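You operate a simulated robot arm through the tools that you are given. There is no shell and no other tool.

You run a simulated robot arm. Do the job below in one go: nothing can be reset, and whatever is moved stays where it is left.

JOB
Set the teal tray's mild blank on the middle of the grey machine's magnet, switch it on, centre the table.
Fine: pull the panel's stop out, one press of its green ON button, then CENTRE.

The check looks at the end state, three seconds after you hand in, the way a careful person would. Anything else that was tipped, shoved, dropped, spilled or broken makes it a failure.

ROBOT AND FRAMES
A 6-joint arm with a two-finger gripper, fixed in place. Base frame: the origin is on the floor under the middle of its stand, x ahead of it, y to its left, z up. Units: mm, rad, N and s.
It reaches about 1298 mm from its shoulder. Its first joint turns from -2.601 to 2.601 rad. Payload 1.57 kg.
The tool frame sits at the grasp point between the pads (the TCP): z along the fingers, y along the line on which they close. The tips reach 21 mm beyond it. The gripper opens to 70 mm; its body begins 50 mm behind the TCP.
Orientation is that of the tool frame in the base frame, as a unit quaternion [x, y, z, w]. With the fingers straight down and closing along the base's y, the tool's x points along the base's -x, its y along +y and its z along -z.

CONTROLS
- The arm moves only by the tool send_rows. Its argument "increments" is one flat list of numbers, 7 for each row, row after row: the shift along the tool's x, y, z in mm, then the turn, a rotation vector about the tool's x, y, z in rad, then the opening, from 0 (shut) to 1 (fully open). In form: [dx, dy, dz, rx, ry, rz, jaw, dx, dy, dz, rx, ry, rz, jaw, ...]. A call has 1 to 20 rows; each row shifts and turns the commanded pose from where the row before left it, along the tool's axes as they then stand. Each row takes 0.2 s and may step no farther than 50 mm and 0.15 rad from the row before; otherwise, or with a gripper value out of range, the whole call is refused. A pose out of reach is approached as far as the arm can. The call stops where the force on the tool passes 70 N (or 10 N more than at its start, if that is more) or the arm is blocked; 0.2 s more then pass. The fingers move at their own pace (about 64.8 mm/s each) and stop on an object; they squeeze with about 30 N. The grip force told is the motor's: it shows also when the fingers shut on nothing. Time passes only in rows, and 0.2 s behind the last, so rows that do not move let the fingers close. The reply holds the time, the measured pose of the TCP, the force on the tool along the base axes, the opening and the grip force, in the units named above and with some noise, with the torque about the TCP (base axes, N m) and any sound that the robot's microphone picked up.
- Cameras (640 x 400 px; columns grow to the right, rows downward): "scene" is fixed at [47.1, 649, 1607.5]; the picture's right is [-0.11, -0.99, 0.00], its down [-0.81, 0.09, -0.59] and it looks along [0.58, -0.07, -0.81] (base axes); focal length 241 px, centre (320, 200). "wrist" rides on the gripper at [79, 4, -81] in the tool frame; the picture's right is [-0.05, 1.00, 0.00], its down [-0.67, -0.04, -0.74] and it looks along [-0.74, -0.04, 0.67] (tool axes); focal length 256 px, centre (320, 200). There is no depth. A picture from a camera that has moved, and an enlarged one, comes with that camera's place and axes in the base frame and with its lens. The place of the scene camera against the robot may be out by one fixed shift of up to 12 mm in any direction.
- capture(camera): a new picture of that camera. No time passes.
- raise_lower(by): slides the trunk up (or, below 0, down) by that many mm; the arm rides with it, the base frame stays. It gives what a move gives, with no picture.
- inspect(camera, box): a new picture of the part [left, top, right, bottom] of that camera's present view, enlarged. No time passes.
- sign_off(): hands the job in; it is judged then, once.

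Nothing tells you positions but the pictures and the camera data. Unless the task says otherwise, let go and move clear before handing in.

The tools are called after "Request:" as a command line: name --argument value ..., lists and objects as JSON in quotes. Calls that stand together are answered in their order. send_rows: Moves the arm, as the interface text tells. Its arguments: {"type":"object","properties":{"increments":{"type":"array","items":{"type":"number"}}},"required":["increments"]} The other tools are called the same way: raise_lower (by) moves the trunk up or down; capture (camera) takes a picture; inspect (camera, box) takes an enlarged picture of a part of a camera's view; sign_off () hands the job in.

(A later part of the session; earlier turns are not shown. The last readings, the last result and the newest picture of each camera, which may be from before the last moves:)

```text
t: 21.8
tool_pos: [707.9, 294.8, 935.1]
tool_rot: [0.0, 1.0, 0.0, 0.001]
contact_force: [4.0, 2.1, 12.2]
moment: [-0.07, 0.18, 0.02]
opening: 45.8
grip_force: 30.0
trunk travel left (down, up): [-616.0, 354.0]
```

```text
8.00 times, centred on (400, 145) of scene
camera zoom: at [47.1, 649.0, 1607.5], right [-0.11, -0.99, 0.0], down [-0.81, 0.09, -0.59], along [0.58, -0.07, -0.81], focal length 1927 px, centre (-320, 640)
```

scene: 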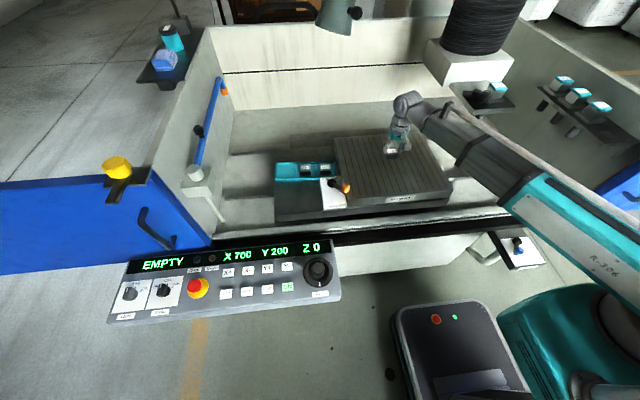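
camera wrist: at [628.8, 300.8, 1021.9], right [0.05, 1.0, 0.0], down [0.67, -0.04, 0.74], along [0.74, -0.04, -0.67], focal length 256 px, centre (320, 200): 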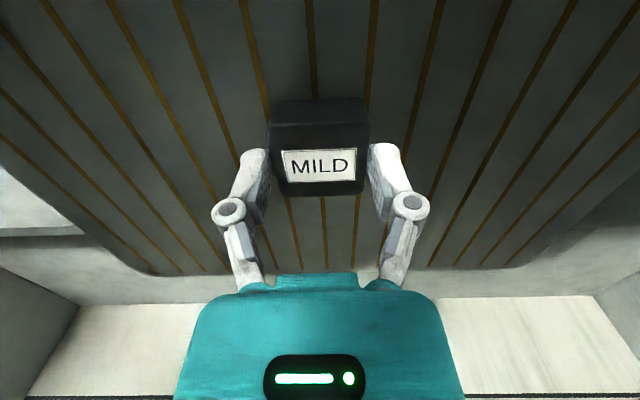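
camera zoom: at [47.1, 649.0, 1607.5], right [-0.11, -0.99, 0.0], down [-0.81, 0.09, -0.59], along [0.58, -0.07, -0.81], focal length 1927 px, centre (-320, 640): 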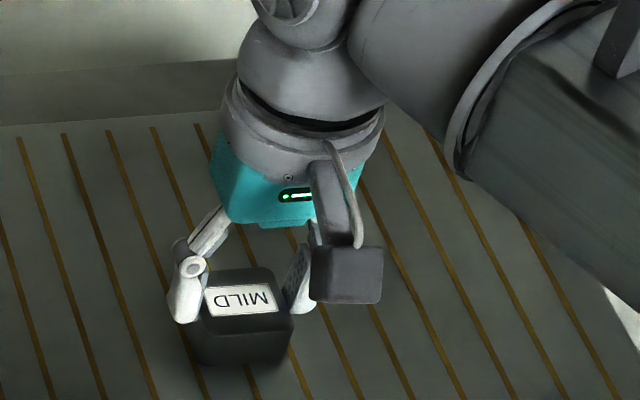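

Contact is made (12 N up, z = 935). Releasing the blank.

Request:
send_rows --increments '[0, 0, 0, 0, 0, 0, 0.75, 0, 0, 0, 0, 0, 0, 0.95, 0, 0, 0, 0, 0, 0, 0.95]'

Request:
inspect --camera "wrist" --box '[200, 60, 440, 210]'

```text
t: 22.6
tool_pos: [708.6, 296.8, 934.1]
tool_rot: [0.0, 1.0, 0.0, -0.001]
contact_force: [0.5, 0.1, -0.1]
moment: [0.02, -0.04, 0.0]
opening: 66.5
grip_force: 0.2
trunk travel left (down, up): [-616.0, 354.0]
```

```text
2.67 times, centred on (320, 135) of wrist
camera zoom: at [628.6, 300.8, 1016.5], right [0.05, 1.0, 0.0], down [0.67, -0.04, 0.74], along [0.74, -0.04, -0.67], focal length 683 px, centre (320, 373)
```

zoom: 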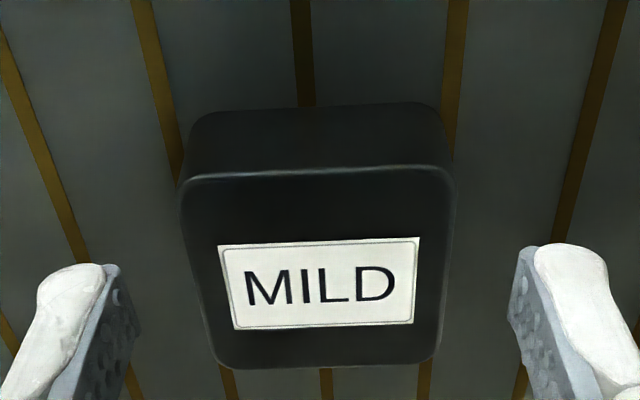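

Released cleanly. I'll raise and check the blank's position on the magnet and the display.

Request:
raise_lower --by 120

Request:
send_rows --increments '[45, 0, 0, 0, 0, 0, 0.95, 45, 0, 0, 0, 0, 0, 0.95, 45, 0, 0, 0, 0, 0, 0.95, 45, 0, 0, 0, 0, 0, 0.95, 0, 0, 0, 0, 0, 0, 0.95]'

Request:
capture --camera "wrist"

Request:
capture --camera "scene"

Request:
inspect --camera "scene" --box '[320, 110, 470, 210]'

```text
t: 24.1
tool_pos: [708.7, 296.1, 1055.3]
tool_rot: [0.0, 1.0, -0.001, 0.001]
contact_force: [-0.6, -0.2, -0.1]
moment: [0.07, 0.0, 0.04]
opening: 66.6
grip_force: 0.1
trunk travel left (down, up): [-736.0, 234.0]
```

```text
t: 25.3
tool_pos: [526.2, 299.4, 1053.7]
tool_rot: [0.0, 1.0, 0.0, 0.0]
contact_force: [0.1, -0.6, -0.1]
moment: [0.02, -0.04, -0.04]
opening: 66.4
grip_force: 0.1
trunk travel left (down, up): [-736.0, 234.0]
```

```text
taken
camera wrist: at [447.5, 303.5, 1136.6], right [0.05, 1.0, 0.0], down [0.67, -0.04, 0.74], along [0.74, -0.04, -0.67], focal length 256 px, centre (320, 200)
```

wrist: 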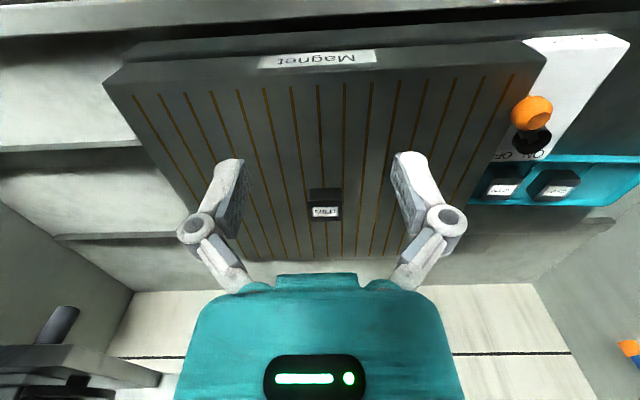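

```text
taken
```

scene: 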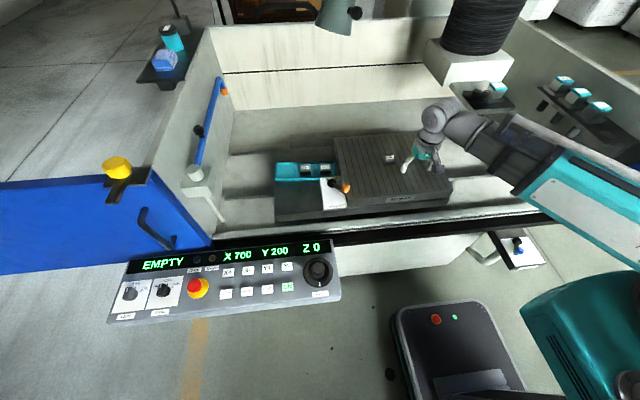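

```text
4.00 times, centred on (395, 160) of scene
camera zoom: at [47.1, 649.0, 1607.5], right [-0.11, -0.99, 0.0], down [-0.81, 0.09, -0.59], along [0.58, -0.07, -0.81], focal length 963 px, centre (20, 360)
```

zoom: 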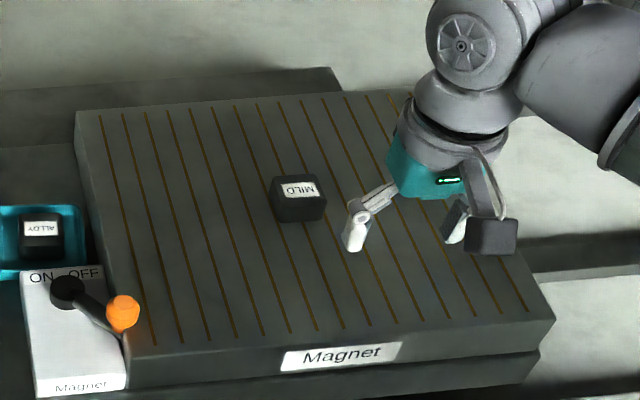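

The blank is well centred on the central stripe. Next is the magnet lever: its ball is near (582, 496, 915) and the pivot near (633, 539, 887). I'll move closer to study it.

Request:
send_rows --increments '[0, 45, 0, 0, 0, 0, 0.95, 0, 45, 0, 0, 0, 0, 0.95, 0, 45, 0, 0, 0, 0, 0.95, 0, 45, 0, 0, 0, 0, 0.95, 0, 20, 0, 0, 0, 0, 0.95, 0, 0, 0, 0, 0, 0, 0.95]'

Request:
raise_lower --by -50

Request:
capture --camera "wrist"

Request:
inspect --camera "wrist" --box '[240, 60, 440, 185]'

Request:
inspect --camera "scene" --box '[300, 160, 380, 220]'

```text
t: 26.7
tool_pos: [526.6, 495.7, 1054.8]
tool_rot: [0.0, 1.0, 0.0, 0.0]
contact_force: [-0.5, -0.8, 0.1]
moment: [-0.01, 0.0, 0.01]
opening: 66.4
grip_force: 0.1
trunk travel left (down, up): [-736.0, 234.0]
```

```text
t: 27.6
tool_pos: [528.0, 495.4, 1004.7]
tool_rot: [0.0, 1.0, 0.0, 0.0]
contact_force: [-0.7, 0.1, 0.4]
moment: [0.02, -0.01, 0.03]
opening: 66.4
grip_force: 0.0
trunk travel left (down, up): [-686.0, 284.0]
```

```text
taken
camera wrist: at [447.6, 500.4, 1086.6], right [0.05, 1.0, 0.0], down [0.67, -0.04, 0.74], along [0.74, -0.04, -0.67], focal length 256 px, centre (320, 200)
```

wrist: 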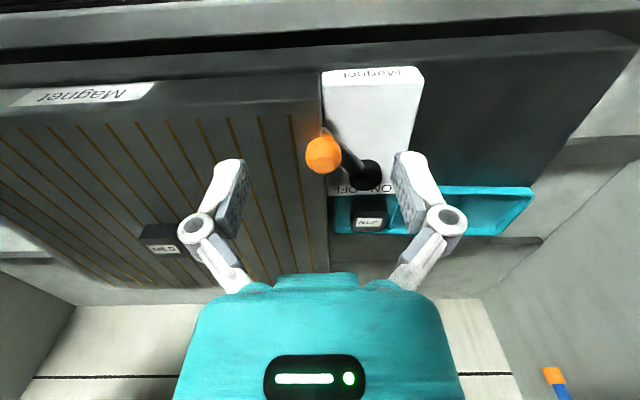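

```text
3.20 times, centred on (340, 122) of wrist
camera zoom: at [447.6, 500.4, 1086.6], right [0.05, 1.0, 0.0], down [0.67, -0.04, 0.74], along [0.74, -0.04, -0.67], focal length 819 px, centre (256, 448)
```

zoom: 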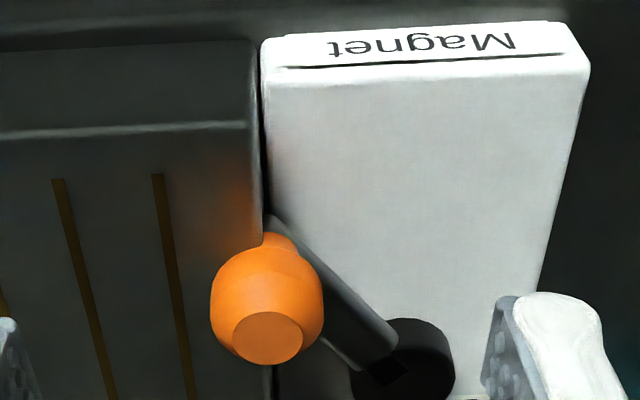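

```text
6.67 times, centred on (340, 190) of scene
camera zoom: at [47.1, 649.0, 1607.5], right [-0.11, -0.99, 0.0], down [-0.81, 0.09, -0.59], along [0.58, -0.07, -0.81], focal length 1606 px, centre (187, 267)
```

zoom: 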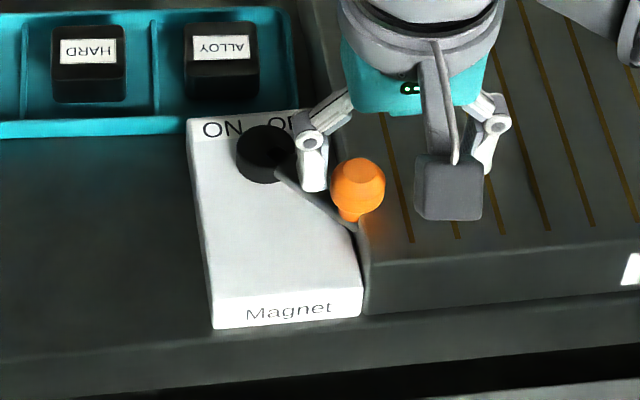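

The lever is a flat arm from a black hub (≈(629, 539)) with an upright orange knob about 29 mm wide (≈(581, 496), z 888–930), currently pointing to OFF; ON should be the mirror position toward +y. I'll go over the knob, then descend to grip it above the magnet's level.

Request:
send_rows --increments '[-26.5, 0, 0, 0, 0, 0, 0.95, -26.5, 0.5, 0, 0, 0, 0, 0.95, 0, 0, 0, 0, 0, 0, 0.95]'

Request:
raise_lower --by -40

Request:
capture --camera "wrist"

Request:
inspect --camera "wrist" --box '[200, 60, 440, 210]'

```text
t: 28.4
tool_pos: [579.8, 495.4, 1003.2]
tool_rot: [-0.001, 1.0, 0.0, 0.0]
contact_force: [-0.6, 0.4, -0.1]
moment: [0.01, -0.05, -0.05]
opening: 66.4
grip_force: 0.1
trunk travel left (down, up): [-686.0, 284.0]
```

```text
t: 29.3
tool_pos: [580.7, 497.3, 964.3]
tool_rot: [0.0, 1.0, 0.0, 0.001]
contact_force: [0.1, 0.3, -0.7]
moment: [0.02, 0.0, 0.03]
opening: 66.5
grip_force: 0.1
trunk travel left (down, up): [-646.0, 324.0]
```

```text
taken
camera wrist: at [500.5, 500.8, 1046.6], right [0.05, 1.0, 0.0], down [0.67, -0.04, 0.74], along [0.74, -0.04, -0.67], focal length 256 px, centre (320, 200)
```

wrist: 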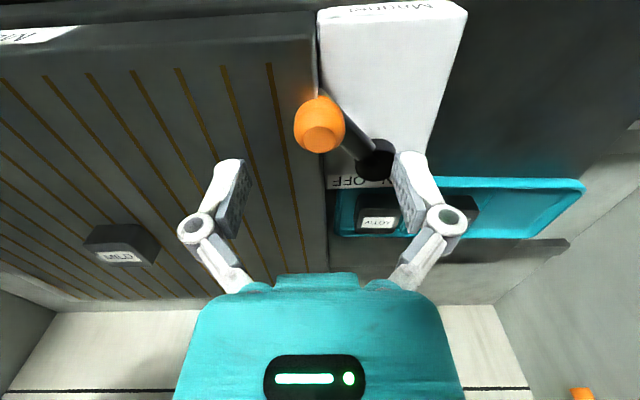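

```text
2.67 times, centred on (320, 135) of wrist
camera zoom: at [500.5, 500.8, 1046.6], right [0.05, 1.0, 0.0], down [0.67, -0.04, 0.74], along [0.74, -0.04, -0.67], focal length 683 px, centre (320, 373)
```

zoom: 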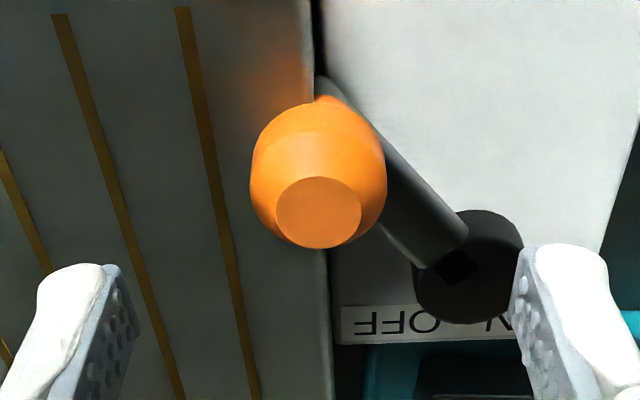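

Request:
send_rows --increments '[-2, -1, 0, 0, 0, 0, 0.95, 0, 0, 0, 0, 0, 0, 0.95]'

Request:
raise_lower --by -34

Request:
capture --camera "wrist"

Request:
inspect --camera "wrist" --box '[200, 80, 440, 230]'

Request:
inspect --camera "scene" --box '[300, 150, 380, 220]'

```text
t: 29.9
tool_pos: [582.7, 495.3, 964.1]
tool_rot: [0.0, 1.0, 0.0, 0.0]
contact_force: [0.2, -0.7, 0.5]
moment: [0.02, 0.0, -0.02]
opening: 66.4
grip_force: 0.1
trunk travel left (down, up): [-646.0, 324.0]
```

```text
t: 30.6
tool_pos: [583.5, 495.8, 929.8]
tool_rot: [0.0, 1.0, -0.001, 0.0]
contact_force: [-0.4, -0.5, 0.2]
moment: [0.0, -0.02, 0.0]
opening: 66.8
grip_force: 0.0
trunk travel left (down, up): [-612.0, 358.0]
```

```text
taken
camera wrist: at [502.6, 500.1, 1012.6], right [0.05, 1.0, 0.0], down [0.67, -0.04, 0.74], along [0.74, -0.04, -0.67], focal length 256 px, centre (320, 200)
```

wrist: 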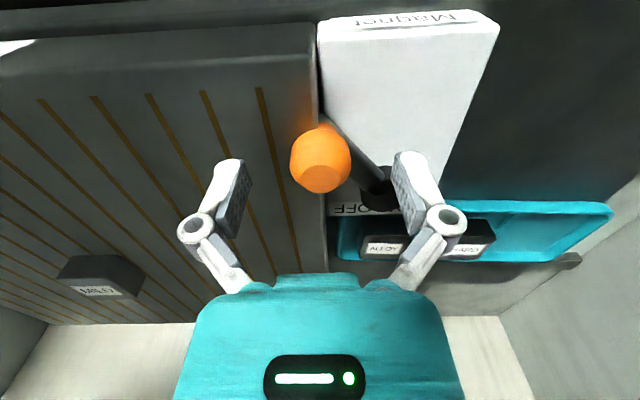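

```text
2.67 times, centred on (320, 155) of wrist
camera zoom: at [502.6, 500.1, 1012.6], right [0.05, 1.0, 0.0], down [0.67, -0.04, 0.74], along [0.74, -0.04, -0.67], focal length 683 px, centre (320, 320)
```

zoom: 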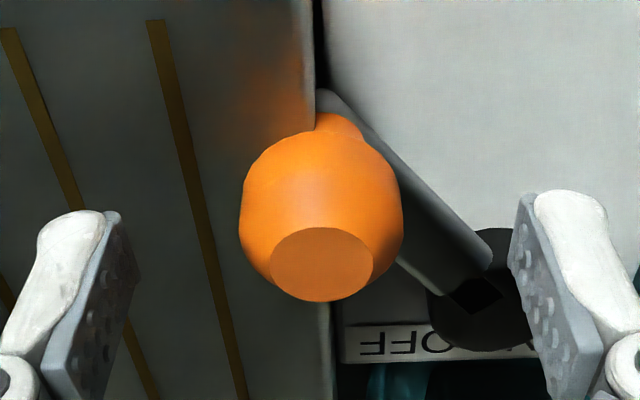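

```text
5.71 times, centred on (340, 185) of scene
camera zoom: at [47.1, 649.0, 1607.5], right [-0.11, -0.99, 0.0], down [-0.81, 0.09, -0.59], along [0.58, -0.07, -0.81], focal length 1376 px, centre (206, 286)
```

zoom: 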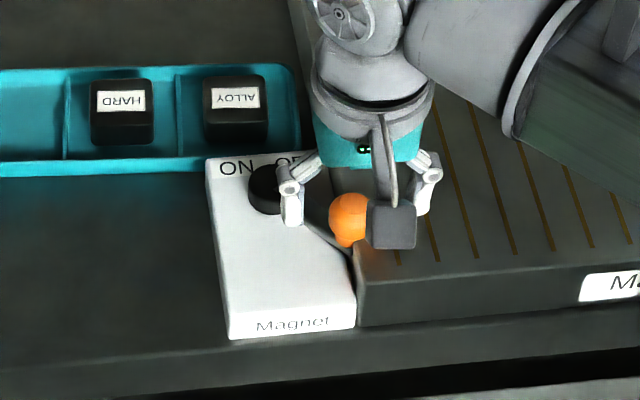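

Request:
raise_lower --by -4

Request:
send_rows --increments '[0, 0, 0, 0, 0, 0, 0.7, 0, 0, 0, 0, 0, 0, 0.5, 0, 0, 0, 0, 0, 0, 0.3, 0, 0, 0, 0, 0, 0, 0.3, 0, 0, 0, 0, 0, 0, 0.3]'

Request:
inspect --camera "wrist" --box '[200, 80, 440, 230]'

```text
t: 31.2
tool_pos: [582.7, 494.9, 925.7]
tool_rot: [0.0, 1.0, 0.0, 0.0]
contact_force: [-0.2, -0.5, 0.8]
moment: [0.01, -0.02, 0.01]
opening: 66.6
grip_force: 0.2
trunk travel left (down, up): [-608.0, 362.0]
```

```text
t: 32.4
tool_pos: [582.5, 494.6, 926.1]
tool_rot: [0.0, 1.0, 0.0, 0.0]
contact_force: [-0.9, -0.6, -1.0]
moment: [-0.01, -0.06, -0.05]
opening: 29.9
grip_force: 32.3
trunk travel left (down, up): [-608.0, 362.0]
```

```text
2.67 times, centred on (320, 155) of wrist
camera zoom: at [502.7, 500.2, 1008.5], right [0.05, 1.0, 0.0], down [0.67, -0.04, 0.74], along [0.74, -0.04, -0.67], focal length 683 px, centre (320, 320)
```

zoom: 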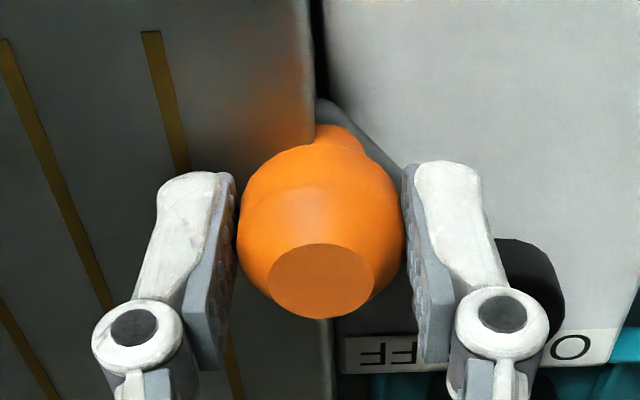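

The knob is gripped (30 mm). I'll swing it along an arc about the hub, first a few steps with force checks.

Request:
send_rows --increments '[4.17, 5.17, 0, 0, 0, 0, 0.3, 3.59, 5.53, 0, 0, 0, 0, 0.3, 2.99, 5.88, 0, 0, 0, 0, 0.3, 0, 0, 0, 0, 0, 0, 0.3]'

Request:
inspect --camera "wrist" --box '[200, 80, 440, 230]'

```text
t: 33.4
tool_pos: [571.7, 510.9, 924.8]
tool_rot: [0.0, 1.0, -0.001, -0.002]
contact_force: [-8.8, -18.3, -22.8]
moment: [-0.15, -0.1, -0.73]
opening: 29.6
grip_force: 31.4
trunk travel left (down, up): [-608.0, 362.0]
```

```text
2.67 times, centred on (320, 155) of wrist
camera zoom: at [492.6, 515.8, 1008.3], right [0.05, 1.0, 0.0], down [0.67, -0.04, 0.74], along [0.74, -0.04, -0.67], focal length 683 px, centre (320, 320)
```

zoom: 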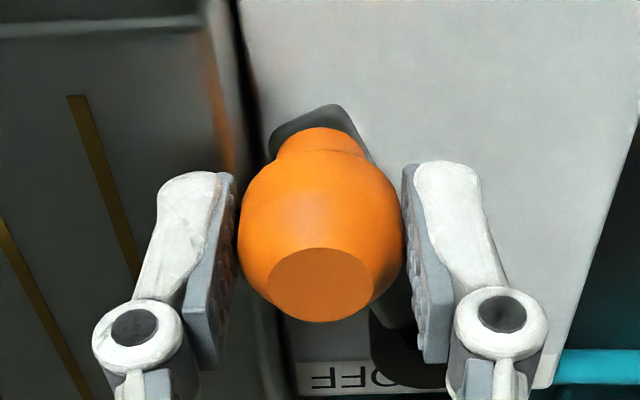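

The knob follows with about 20 N of resistance. Continuing along the arc.

Request:
send_rows --increments '[2.37, 6.15, 0, 0, 0, 0, 0.3, 1.7, 6.37, 0, 0, 0, 0, 0.3, 1.03, 6.51, 0, 0, 0, 0, 0.3, 0.35, 6.59, 0, 0, 0, 0, 0.3, 0, 0, 0, 0, 0, 0, 0.3]'

Request:
capture --camera "wrist"

Request:
inspect --camera "scene" --box '[290, 150, 390, 220]'

```text
t: 34.6
tool_pos: [567.2, 539.4, 925.0]
tool_rot: [-0.001, 1.0, 0.001, 0.0]
contact_force: [1.7, -1.9, -10.6]
moment: [-0.14, 0.09, -0.09]
opening: 29.5
grip_force: 32.0
trunk travel left (down, up): [-608.0, 362.0]
```

```text
taken
camera wrist: at [487.7, 543.9, 1008.0], right [0.05, 1.0, 0.0], down [0.67, -0.04, 0.74], along [0.74, -0.04, -0.67], focal length 256 px, centre (320, 200)
```

wrist: 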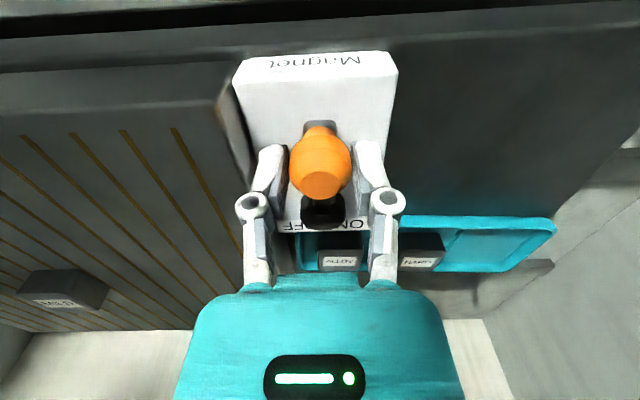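

```text
5.71 times, centred on (340, 185) of scene
camera zoom: at [47.1, 649.0, 1607.5], right [-0.11, -0.99, 0.0], down [-0.81, 0.09, -0.59], along [0.58, -0.07, -0.81], focal length 1376 px, centre (206, 286)
```

zoom: 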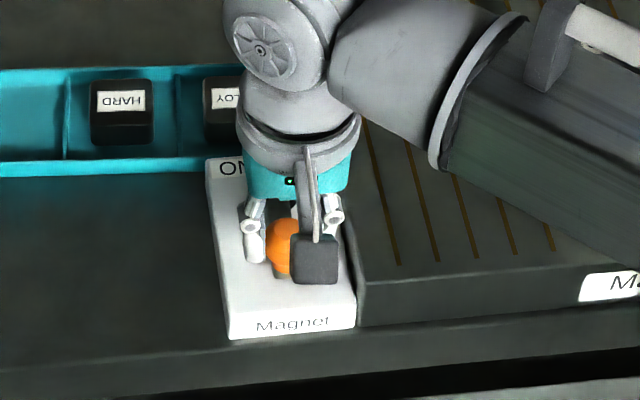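

The lever is at mid-swing. Continuing toward ON.

Request:
send_rows --increments '[-0.35, 6.59, 0, 0, 0, 0, 0.3, -1.03, 6.51, 0, 0, 0, 0, 0.3, -1.7, 6.37, 0, 0, 0, 0, 0.3, -2.37, 6.15, 0, 0, 0, 0, 0.3, 0, 0, 0, 0, 0, 0, 0.3]'

Request:
send_rows --increments '[-2.99, 5.88, 0, 0, 0, 0, 0.3, -3.59, 5.53, 0, 0, 0, 0, 0.3, 0, 0, 0, 0, 0, 0, 0.3]'

Request:
capture --camera "wrist"

Request:
inspect --camera "scene" --box '[100, 150, 400, 330]'

```text
t: 35.8
tool_pos: [573.4, 566.1, 925.4]
tool_rot: [0.0, 1.0, 0.0, 0.0]
contact_force: [2.0, 1.3, -8.2]
moment: [-0.01, 0.23, 0.01]
opening: 29.5
grip_force: 32.3
trunk travel left (down, up): [-608.0, 362.0]
```

```text
t: 36.6
tool_pos: [580.2, 576.0, 925.5]
tool_rot: [0.0, 1.0, 0.0, 0.0]
contact_force: [-0.6, -1.9, -9.3]
moment: [-0.11, 0.19, -0.33]
opening: 29.6
grip_force: 31.9
trunk travel left (down, up): [-608.0, 362.0]
```

```text
taken
camera wrist: at [499.6, 580.1, 1008.1], right [0.05, 1.0, 0.0], down [0.67, -0.04, 0.74], along [0.74, -0.04, -0.67], focal length 256 px, centre (320, 200)
```

wrist: 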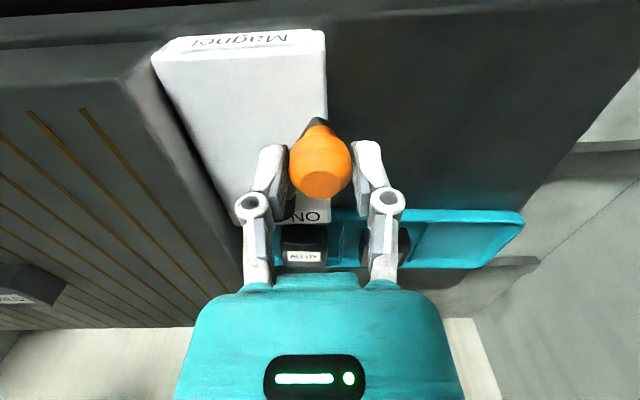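

```text
2.13 times, centred on (250, 240) of scene
camera zoom: at [47.1, 649.0, 1607.5], right [-0.11, -0.99, 0.0], down [-0.81, 0.09, -0.59], along [0.58, -0.07, -0.81], focal length 514 px, centre (469, 115)
```

zoom: 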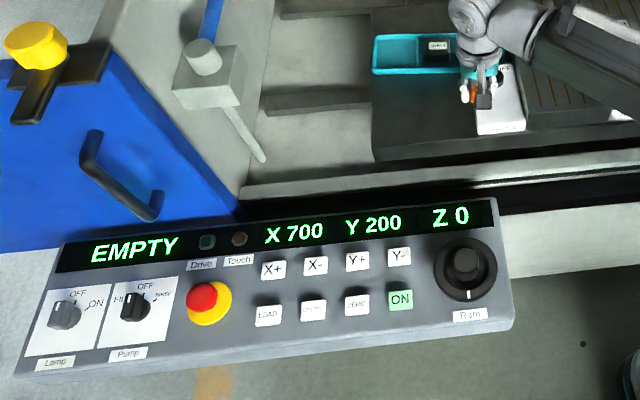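

Request:
send_rows --increments '[-4.17, 5.17, 0, 0, 0, 0, 0.3, 0, 0, 0, 0, 0, 0, 0.3]'

Request:
send_rows --increments '[-2.3, 2.3, 0, 0, 0, 0, 0.3, 0, 0, 0, 0, 0, 0, 0.3]'

Request:
inspect --camera "scene" --box '[100, 150, 400, 330]'

Request:
capture --camera "wrist"

```text
t: 37.2
tool_pos: [582.4, 579.6, 926.6]
tool_rot: [0.0, 1.0, -0.001, 0.0]
contact_force: [-3.2, -2.8, -9.1]
moment: [0.03, 0.29, -0.27]
opening: 29.8
grip_force: 31.9
trunk travel left (down, up): [-608.0, 362.0]
```

```text
t: 37.8
tool_pos: [583.9, 580.7, 925.9]
tool_rot: [-0.001, 1.0, -0.002, 0.0]
contact_force: [-11.6, -20.4, -22.6]
moment: [-0.51, -0.33, -0.06]
opening: 29.7
grip_force: 31.6
trunk travel left (down, up): [-608.0, 362.0]
```

```text
2.13 times, centred on (250, 240) of scene
camera zoom: at [47.1, 649.0, 1607.5], right [-0.11, -0.99, 0.0], down [-0.81, 0.09, -0.59], along [0.58, -0.07, -0.81], focal length 514 px, centre (469, 115)
```

zoom: 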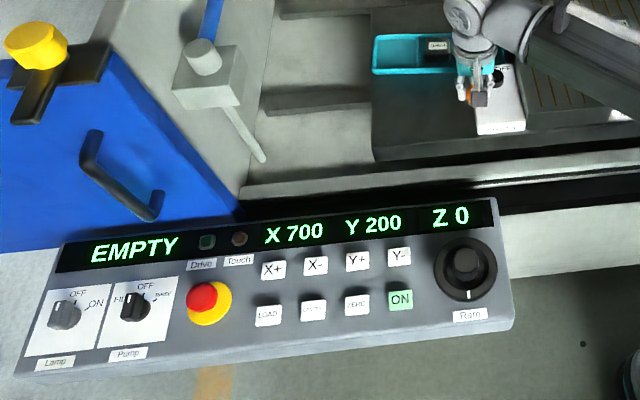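

```text
taken
camera wrist: at [504.4, 585.6, 1008.4], right [0.05, 1.0, 0.0], down [0.67, -0.03, 0.74], along [0.74, -0.04, -0.67], focal length 256 px, centre (320, 200)
```

wrist: 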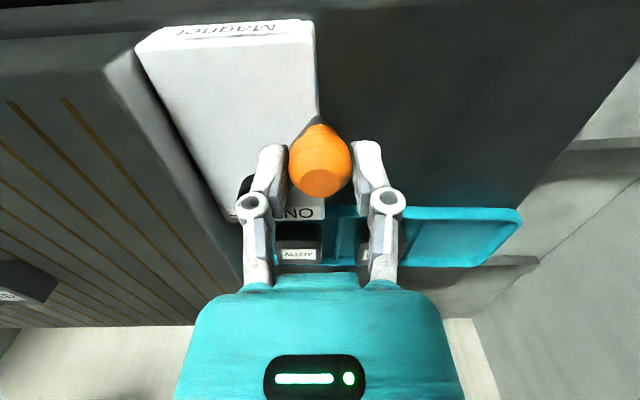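

The lever has met its far stop, mirror-symmetric to OFF. I'll release the knob and rise to look at it.

Request:
send_rows --increments '[0, 0, 0, 0, 0, 0, 0.5, 0, 0, 0, 0, 0, 0, 0.8, 0, 0, 0, 0, 0, 0, 0.8]'

Request:
raise_lower --by 90

Request:
capture --camera "wrist"

Request:
inspect --camera "wrist" --box '[180, 0, 420, 150]'

Request:
inspect --camera "scene" --box '[270, 110, 470, 230]'

```text
t: 38.6
tool_pos: [584.9, 583.0, 926.2]
tool_rot: [0.0, 1.0, 0.0, 0.0]
contact_force: [1.0, -0.7, -0.2]
moment: [0.02, -0.01, -0.02]
opening: 56.3
grip_force: 0.1
trunk travel left (down, up): [-608.0, 362.0]
```

```text
t: 39.8
tool_pos: [584.1, 582.4, 1016.7]
tool_rot: [0.0, 1.0, 0.0, 0.0]
contact_force: [-0.1, -0.6, -0.5]
moment: [0.0, -0.04, 0.01]
opening: 55.9
grip_force: 0.1
trunk travel left (down, up): [-698.0, 272.0]
```

```text
taken
camera wrist: at [504.8, 587.2, 1098.5], right [0.05, 1.0, 0.0], down [0.67, -0.04, 0.74], along [0.74, -0.04, -0.67], focal length 256 px, centre (320, 200)
```

wrist: 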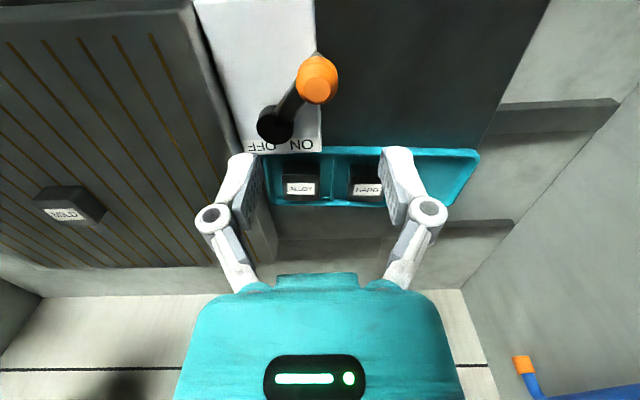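

```text
2.67 times, centred on (300, 75) of wrist
camera zoom: at [504.8, 587.2, 1098.5], right [0.05, 1.0, 0.0], down [0.67, -0.04, 0.74], along [0.74, -0.04, -0.67], focal length 683 px, centre (373, 533)
```

zoom: 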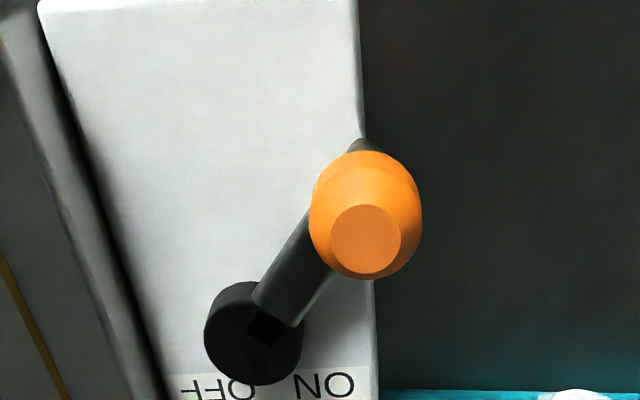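

```text
3.20 times, centred on (370, 170) of scene
camera zoom: at [47.1, 649.0, 1607.5], right [-0.11, -0.99, 0.0], down [-0.81, 0.09, -0.59], along [0.58, -0.07, -0.81], focal length 771 px, centre (160, 296)
```

zoom: 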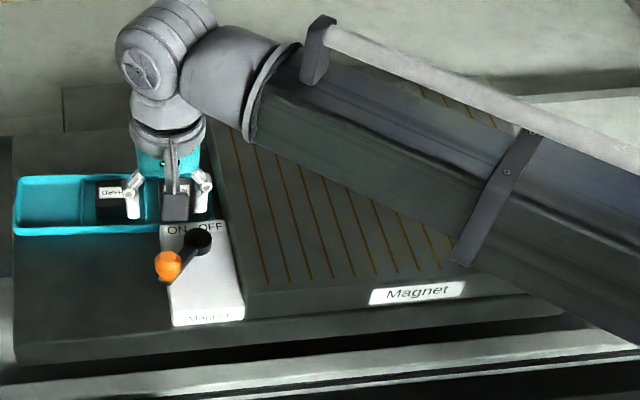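

The lever now rests on the ON side and stayed there. I'll look at the panel display and confirm the blank's position.

Request:
inspect --camera "scene" --box '[100, 230, 350, 330]'

Request:
inspect --camera "scene" --box '[170, 265, 310, 320]'

Request:
capture --camera "scene"

```text
2.56 times, centred on (225, 280) of scene
camera zoom: at [47.1, 649.0, 1607.5], right [-0.11, -0.99, 0.0], down [-0.81, 0.09, -0.59], along [0.58, -0.07, -0.81], focal length 616 px, centre (563, -5)
```

zoom: 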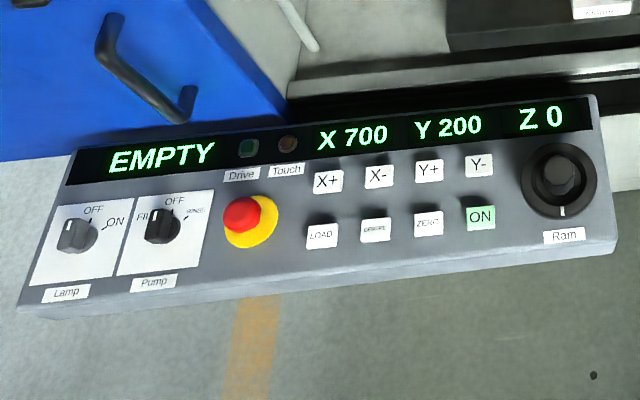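

```text
4.57 times, centred on (240, 292) of scene
camera zoom: at [47.1, 649.0, 1607.5], right [-0.11, -0.99, 0.0], down [-0.81, 0.09, -0.59], along [0.58, -0.07, -0.81], focal length 1101 px, centre (686, -223)
```

zoom: 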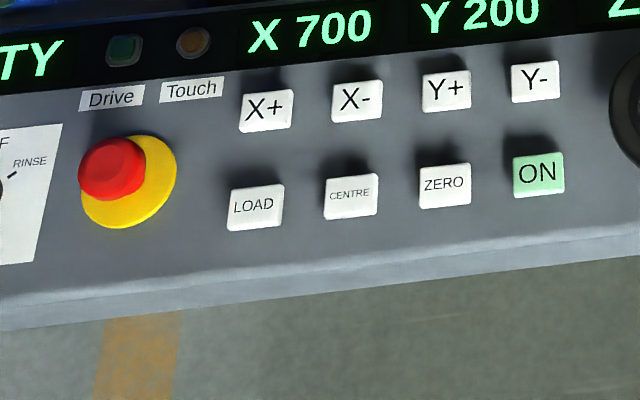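

```text
taken
```

scene: 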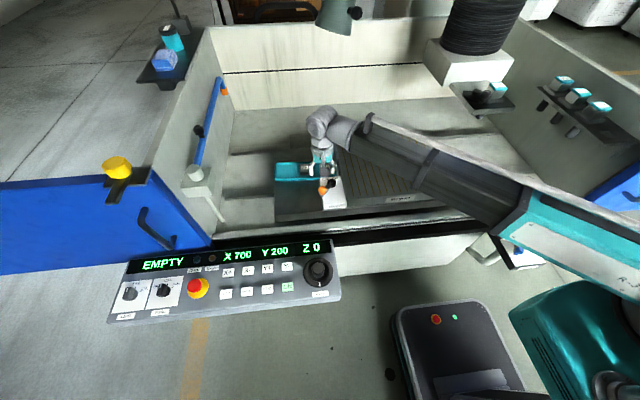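

The panel has LOAD, CENTRE, ZERO, ON, the jog keys and the red mushroom stop. I'll raise clear of the machine and bring the wrist camera over to view the panel.

Request:
raise_lower --by 150

Request:
send_rows --increments '[41.5, 8, 0, 0, 0, 0, 0.8, 41.5, 8, 0, 0, 0, 0, 0.8, 41.5, 8, 0, 0, 0, 0, 0.8, 41.5, 8, 0, 0, 0, 0, 0.8, 41.5, 8, 0, 0, 0, 0, 0.8, 41.5, 8, 0, 0, 0, 0, 0.8, 41.5, 8, 0, 0, 0, 0, 0.8, 41.5, 8, 0, 0, 0, 0, 0.8, 0, 0, 0, 0, 0, 0, 0.8]'

Request:
capture --camera "wrist"

Request:
capture --camera "scene"

```text
t: 41.6
tool_pos: [584.4, 582.8, 1165.8]
tool_rot: [-0.001, 1.0, 0.001, 0.0]
contact_force: [-0.3, 0.5, 0.2]
moment: [0.02, 0.01, -0.02]
opening: 56.1
grip_force: 0.0
trunk travel left (down, up): [-848.0, 122.0]
```

```text
t: 43.6
tool_pos: [251.8, 646.5, 1167.0]
tool_rot: [0.0, 1.0, -0.001, -0.001]
contact_force: [-0.3, 0.9, -0.9]
moment: [-0.03, 0.0, -0.01]
opening: 55.7
grip_force: 0.1
trunk travel left (down, up): [-848.0, 122.0]
```

```text
taken
camera wrist: at [172.4, 651.7, 1248.5], right [0.05, 1.0, 0.0], down [0.67, -0.04, 0.74], along [0.74, -0.04, -0.67], focal length 256 px, centre (320, 200)
```

wrist: 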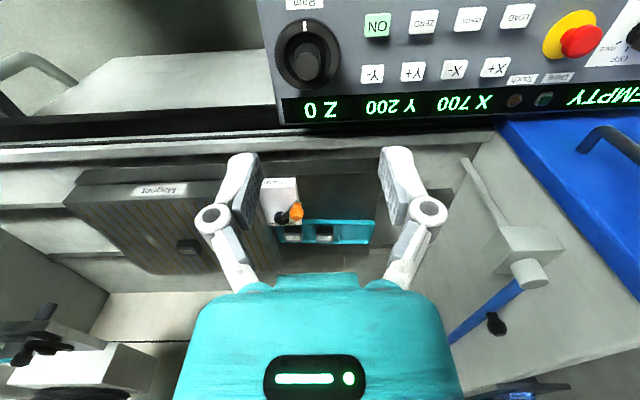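

```text
taken
```

scene: 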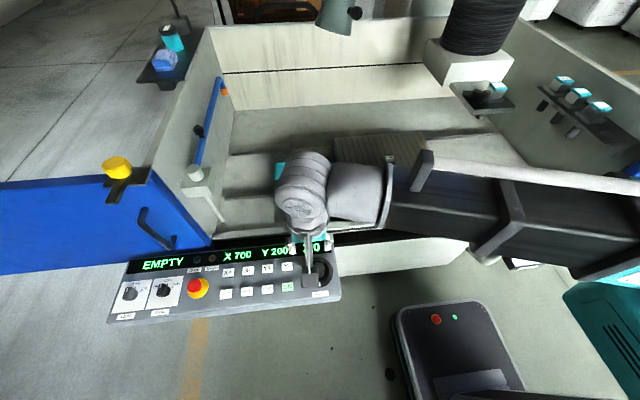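

Request:
send_rows --increments '[37.5, 35, 0, 0, 0, 0, 0.8, 37.5, 35, 0, 0, 0, 0, 0.8, 37.5, 35, 0, 0, 0, 0, 0.8, 37.5, 35, 0, 0, 0, 0, 0.8, 0, 0, 0, 0, 0, 0, 0.8]'

Request:
capture --camera "wrist"

Request:
inspect --camera "wrist" --box '[200, 60, 520, 160]'

Request:
capture --camera "scene"

```text
refused: row 1 steps farther than a row can; nothing moved
```

```text
taken
camera wrist: at [172.4, 651.7, 1248.5], right [0.05, 1.0, 0.0], down [0.67, -0.04, 0.74], along [0.74, -0.04, -0.67], focal length 256 px, centre (320, 200)
```

wrist: 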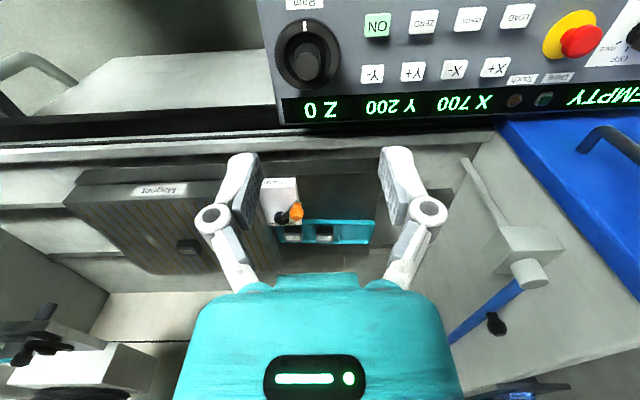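

```text
2.00 times, centred on (360, 110) of wrist
camera zoom: at [172.4, 651.7, 1248.5], right [0.05, 1.0, 0.0], down [0.67, -0.04, 0.74], along [0.74, -0.04, -0.67], focal length 512 px, centre (240, 380)
```

zoom: 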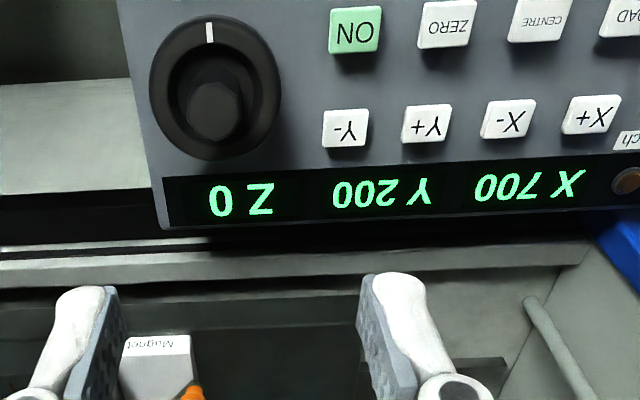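

```text
taken
```

scene: 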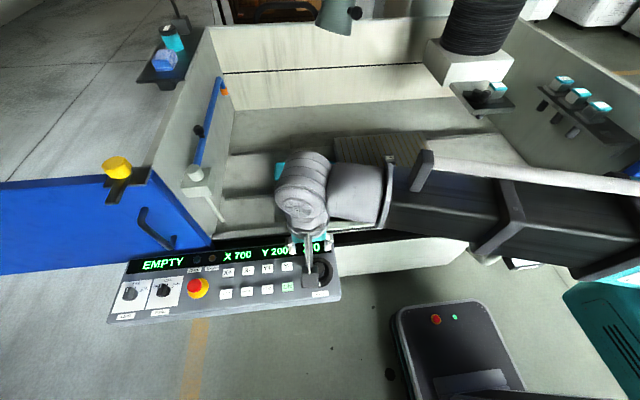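

The step was just over the limit (51 mm); I'll repeat with shorter steps.

Request:
send_rows --increments '[30, 28, 0, 0, 0, 0, 0.8, 30, 28, 0, 0, 0, 0, 0.8, 30, 28, 0, 0, 0, 0, 0.8, 30, 28, 0, 0, 0, 0, 0.8, 30, 28, 0, 0, 0, 0, 0.8, 0, 0, 0, 0, 0, 0, 0.8]'

Request:
capture --camera "wrist"

Request:
inspect --camera "wrist" --box '[180, 50, 500, 170]'

Request:
capture --camera "scene"

```text
t: 45.0
tool_pos: [104.7, 786.0, 1166.5]
tool_rot: [0.0, 1.0, 0.0, 0.001]
contact_force: [0.6, -0.4, 0.6]
moment: [0.01, -0.01, -0.04]
opening: 56.0
grip_force: 0.0
trunk travel left (down, up): [-848.0, 122.0]
```

```text
taken
camera wrist: at [24.5, 790.0, 1248.6], right [0.05, 1.0, 0.0], down [0.67, -0.04, 0.74], along [0.74, -0.04, -0.67], focal length 256 px, centre (320, 200)
```

wrist: 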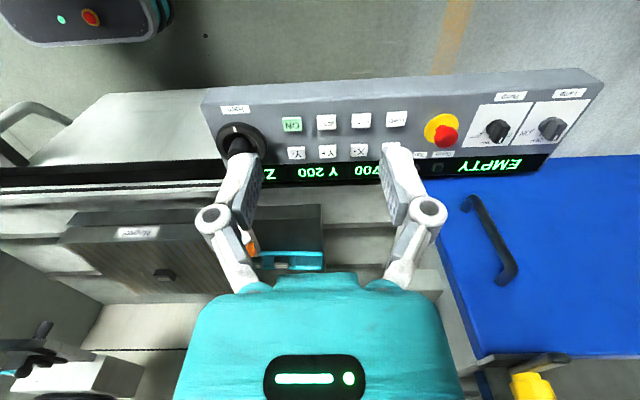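

```text
2.00 times, centred on (340, 110) of wrist
camera zoom: at [24.5, 790.0, 1248.6], right [0.05, 1.0, 0.0], down [0.67, -0.04, 0.74], along [0.74, -0.04, -0.67], focal length 512 px, centre (280, 380)
```

zoom: 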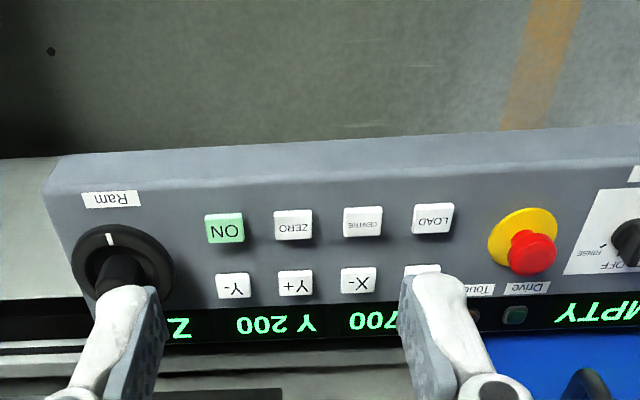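

```text
taken
```

scene: 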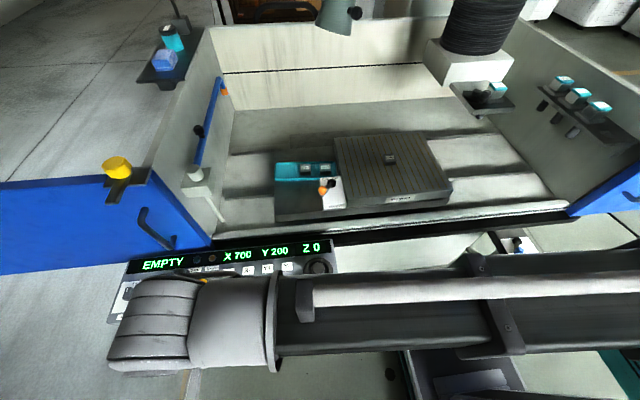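

The panel's face is horizontal: ON ≈ (278, 726, 830), CENTRE ≈ (276, 851, 832), the stop's red cap ≈ (307, 1007, 847). I'll approach the stop, staying high first.

Request:
send_rows --increments '[-20.8, 36.5, 0, 0, 0, 0, 0.95, -20.8, 36.5, 0, 0, 0, 0, 0.95, -20.8, 36.5, 0, 0, 0, 0, 0.95, -20.8, 36.5, 0, 0, 0, 0, 0.95, -20.8, 36.5, 0, 0, 0, 0, 0.95, -20.8, 36.5, 0, 0, 0, 0, 0.95, 0, 0, 0, 0, 0, 0, 0.95]'

Request:
raise_lower --by -130

Request:
capture --camera "wrist"

Request:
inspect --camera "wrist" --box '[240, 50, 400, 150]'

Request:
capture --camera "scene"

```text
t: 46.6
tool_pos: [227.0, 1003.8, 1166.8]
tool_rot: [0.001, 1.0, 0.001, 0.0]
contact_force: [-0.4, 0.2, 0.3]
moment: [-0.01, 0.01, -0.01]
opening: 66.5
grip_force: 0.2
out of reach, approached as far as the arm can: row 5
trunk travel left (down, up): [-848.0, 122.0]
```

```text
t: 48.1
tool_pos: [227.0, 1005.2, 1036.1]
tool_rot: [0.001, 1.0, 0.0, 0.0]
contact_force: [-0.2, -0.1, 0.7]
moment: [0.0, 0.02, 0.02]
opening: 66.5
grip_force: 0.0
trunk travel left (down, up): [-718.0, 252.0]
```

```text
taken
camera wrist: at [147.5, 1008.9, 1118.7], right [0.05, 1.0, 0.0], down [0.67, -0.04, 0.74], along [0.74, -0.04, -0.67], focal length 256 px, centre (320, 200)
```

wrist: 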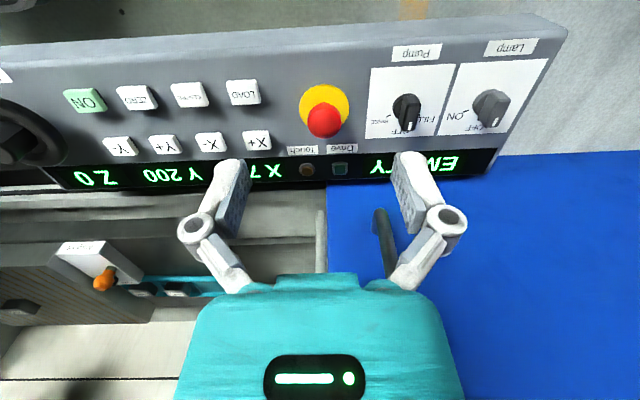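

```text
4.00 times, centred on (320, 100) of wrist
camera zoom: at [147.5, 1008.9, 1118.7], right [0.05, 1.0, 0.0], down [0.67, -0.04, 0.74], along [0.74, -0.04, -0.67], focal length 1024 px, centre (320, 600)
```

zoom: 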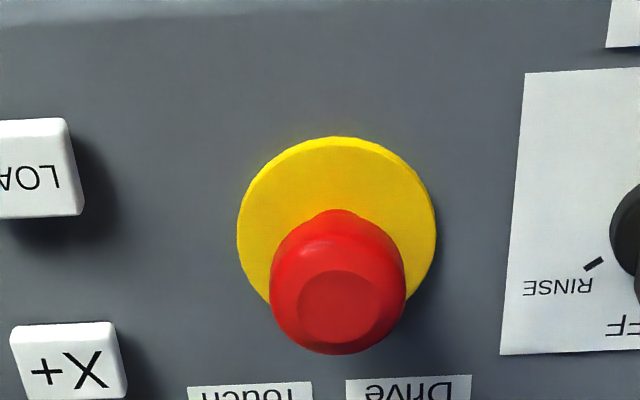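

```text
taken
```

scene: 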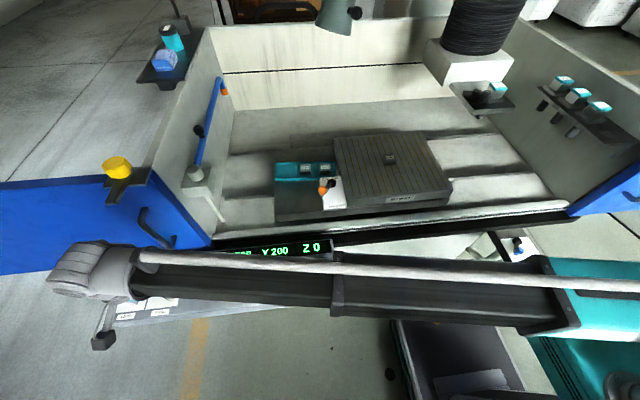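

The stop's cap is about 39 mm wide, centre (306, 1006, 849), top ≈ 865, its yellow plate ≈ 816. I'll move above it and check alignment.

Request:
send_rows --increments '[-39.5, 0.5, 0, 0, 0, 0, 0.95, -39.5, 0.5, 0, 0, 0, 0, 0.95, 0, 0, 0, 0, 0, 0, 0.95]'

Request:
raise_lower --by -100

Request:
capture --camera "wrist"

Request:
inspect --camera "wrist" --box '[200, 50, 440, 200]'

Request:
capture --camera "scene"

```text
t: 49.0
tool_pos: [304.8, 1003.4, 1036.2]
tool_rot: [0.0, 1.0, 0.0, -0.001]
contact_force: [0.0, 0.2, 0.3]
moment: [0.0, 0.0, -0.02]
opening: 66.5
grip_force: 0.1
trunk travel left (down, up): [-718.0, 252.0]
```

```text
t: 50.3
tool_pos: [305.6, 1003.2, 936.9]
tool_rot: [0.0, 1.0, 0.0, 0.0]
contact_force: [-0.4, -0.6, -0.7]
moment: [-0.01, 0.03, -0.01]
opening: 66.5
grip_force: 0.0
trunk travel left (down, up): [-618.0, 352.0]
```

```text
taken
camera wrist: at [225.4, 1007.5, 1018.6], right [0.05, 1.0, 0.0], down [0.67, -0.04, 0.74], along [0.74, -0.04, -0.67], focal length 256 px, centre (320, 200)
```

wrist: 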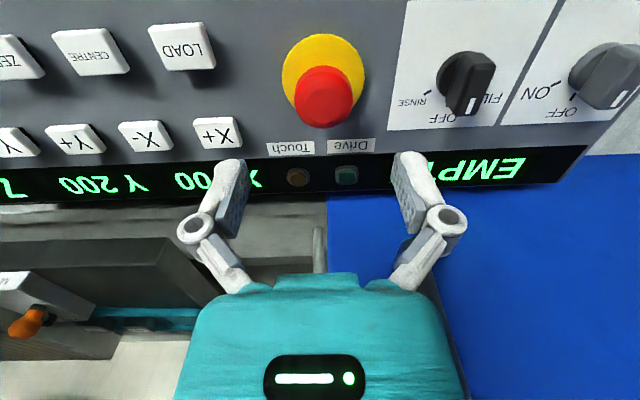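

```text
2.67 times, centred on (320, 125) of wrist
camera zoom: at [225.4, 1007.5, 1018.6], right [0.05, 1.0, 0.0], down [0.67, -0.04, 0.74], along [0.74, -0.04, -0.67], focal length 683 px, centre (320, 400)
```

zoom: 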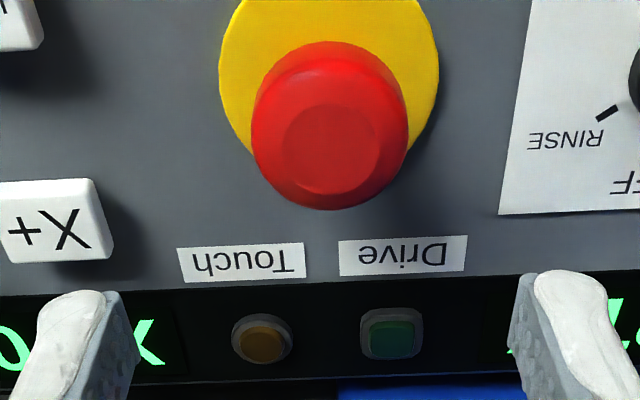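

```text
taken
```

scene: 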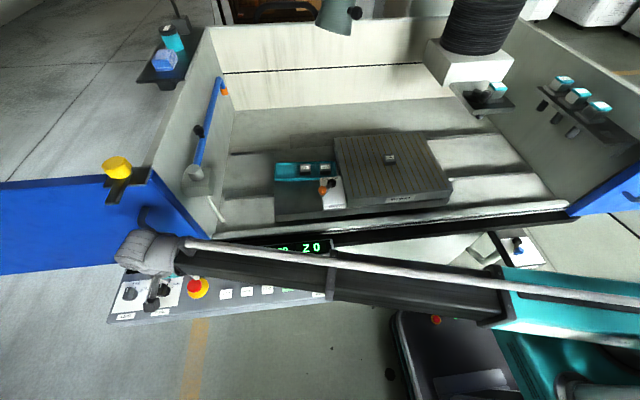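

Request:
send_rows --increments '[-2, 2.8, 0, 0, 0, 0, 0.95, 0, 0, 0, 0, 0, 0, 0.95]'

Request:
raise_lower --by -50

Request:
capture --camera "wrist"

Request:
inspect --camera "wrist" --box '[200, 70, 440, 220]'

Request:
inspect --camera "scene" --box '[110, 220, 230, 320]'

```text
t: 50.9
tool_pos: [308.9, 1004.7, 935.9]
tool_rot: [0.0, 1.0, -0.001, 0.0]
contact_force: [0.7, -0.2, 0.7]
moment: [-0.02, 0.02, 0.01]
opening: 66.6
grip_force: 0.1
trunk travel left (down, up): [-618.0, 352.0]
```

```text
t: 51.8
tool_pos: [307.6, 1005.6, 886.6]
tool_rot: [0.0, 1.0, 0.0, 0.0]
contact_force: [-0.1, -0.2, 0.3]
moment: [-0.01, 0.0, 0.0]
opening: 66.4
grip_force: 0.0
trunk travel left (down, up): [-568.0, 402.0]
```

```text
taken
camera wrist: at [227.8, 1010.1, 968.6], right [0.05, 1.0, 0.0], down [0.67, -0.04, 0.74], along [0.74, -0.04, -0.67], focal length 256 px, centre (320, 200)
```

wrist: 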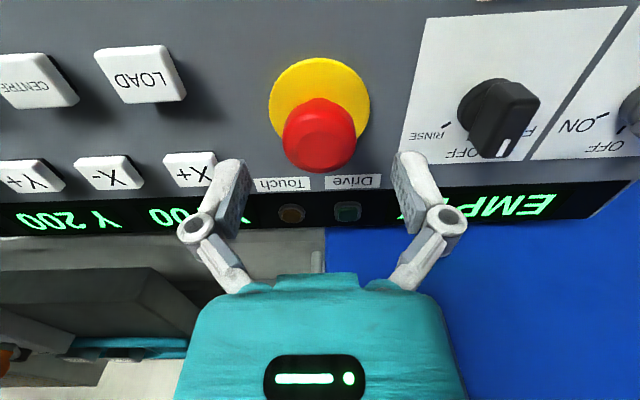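

```text
2.67 times, centred on (320, 145) of wrist
camera zoom: at [227.8, 1010.1, 968.6], right [0.05, 1.0, 0.0], down [0.67, -0.04, 0.74], along [0.74, -0.04, -0.67], focal length 683 px, centre (320, 347)
```

zoom: 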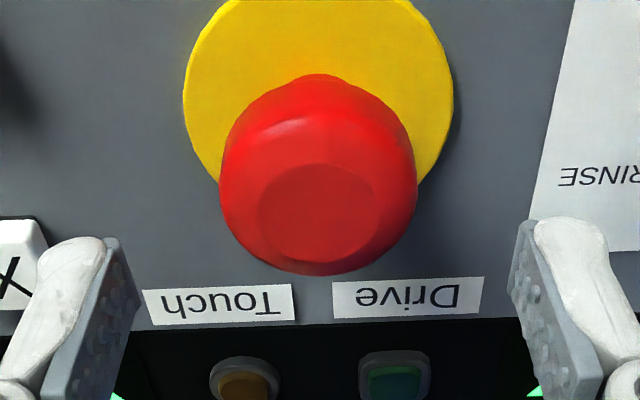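

```text
4.00 times, centred on (170, 270) of scene
camera zoom: at [47.1, 649.0, 1607.5], right [-0.11, -0.99, 0.0], down [-0.81, 0.09, -0.59], along [0.58, -0.07, -0.81], focal length 963 px, centre (920, -80)
```

zoom: 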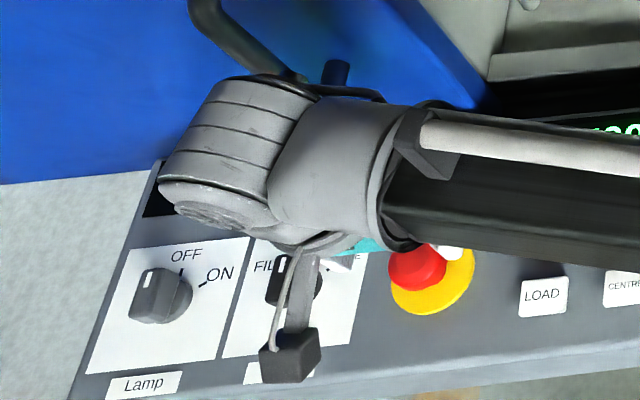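

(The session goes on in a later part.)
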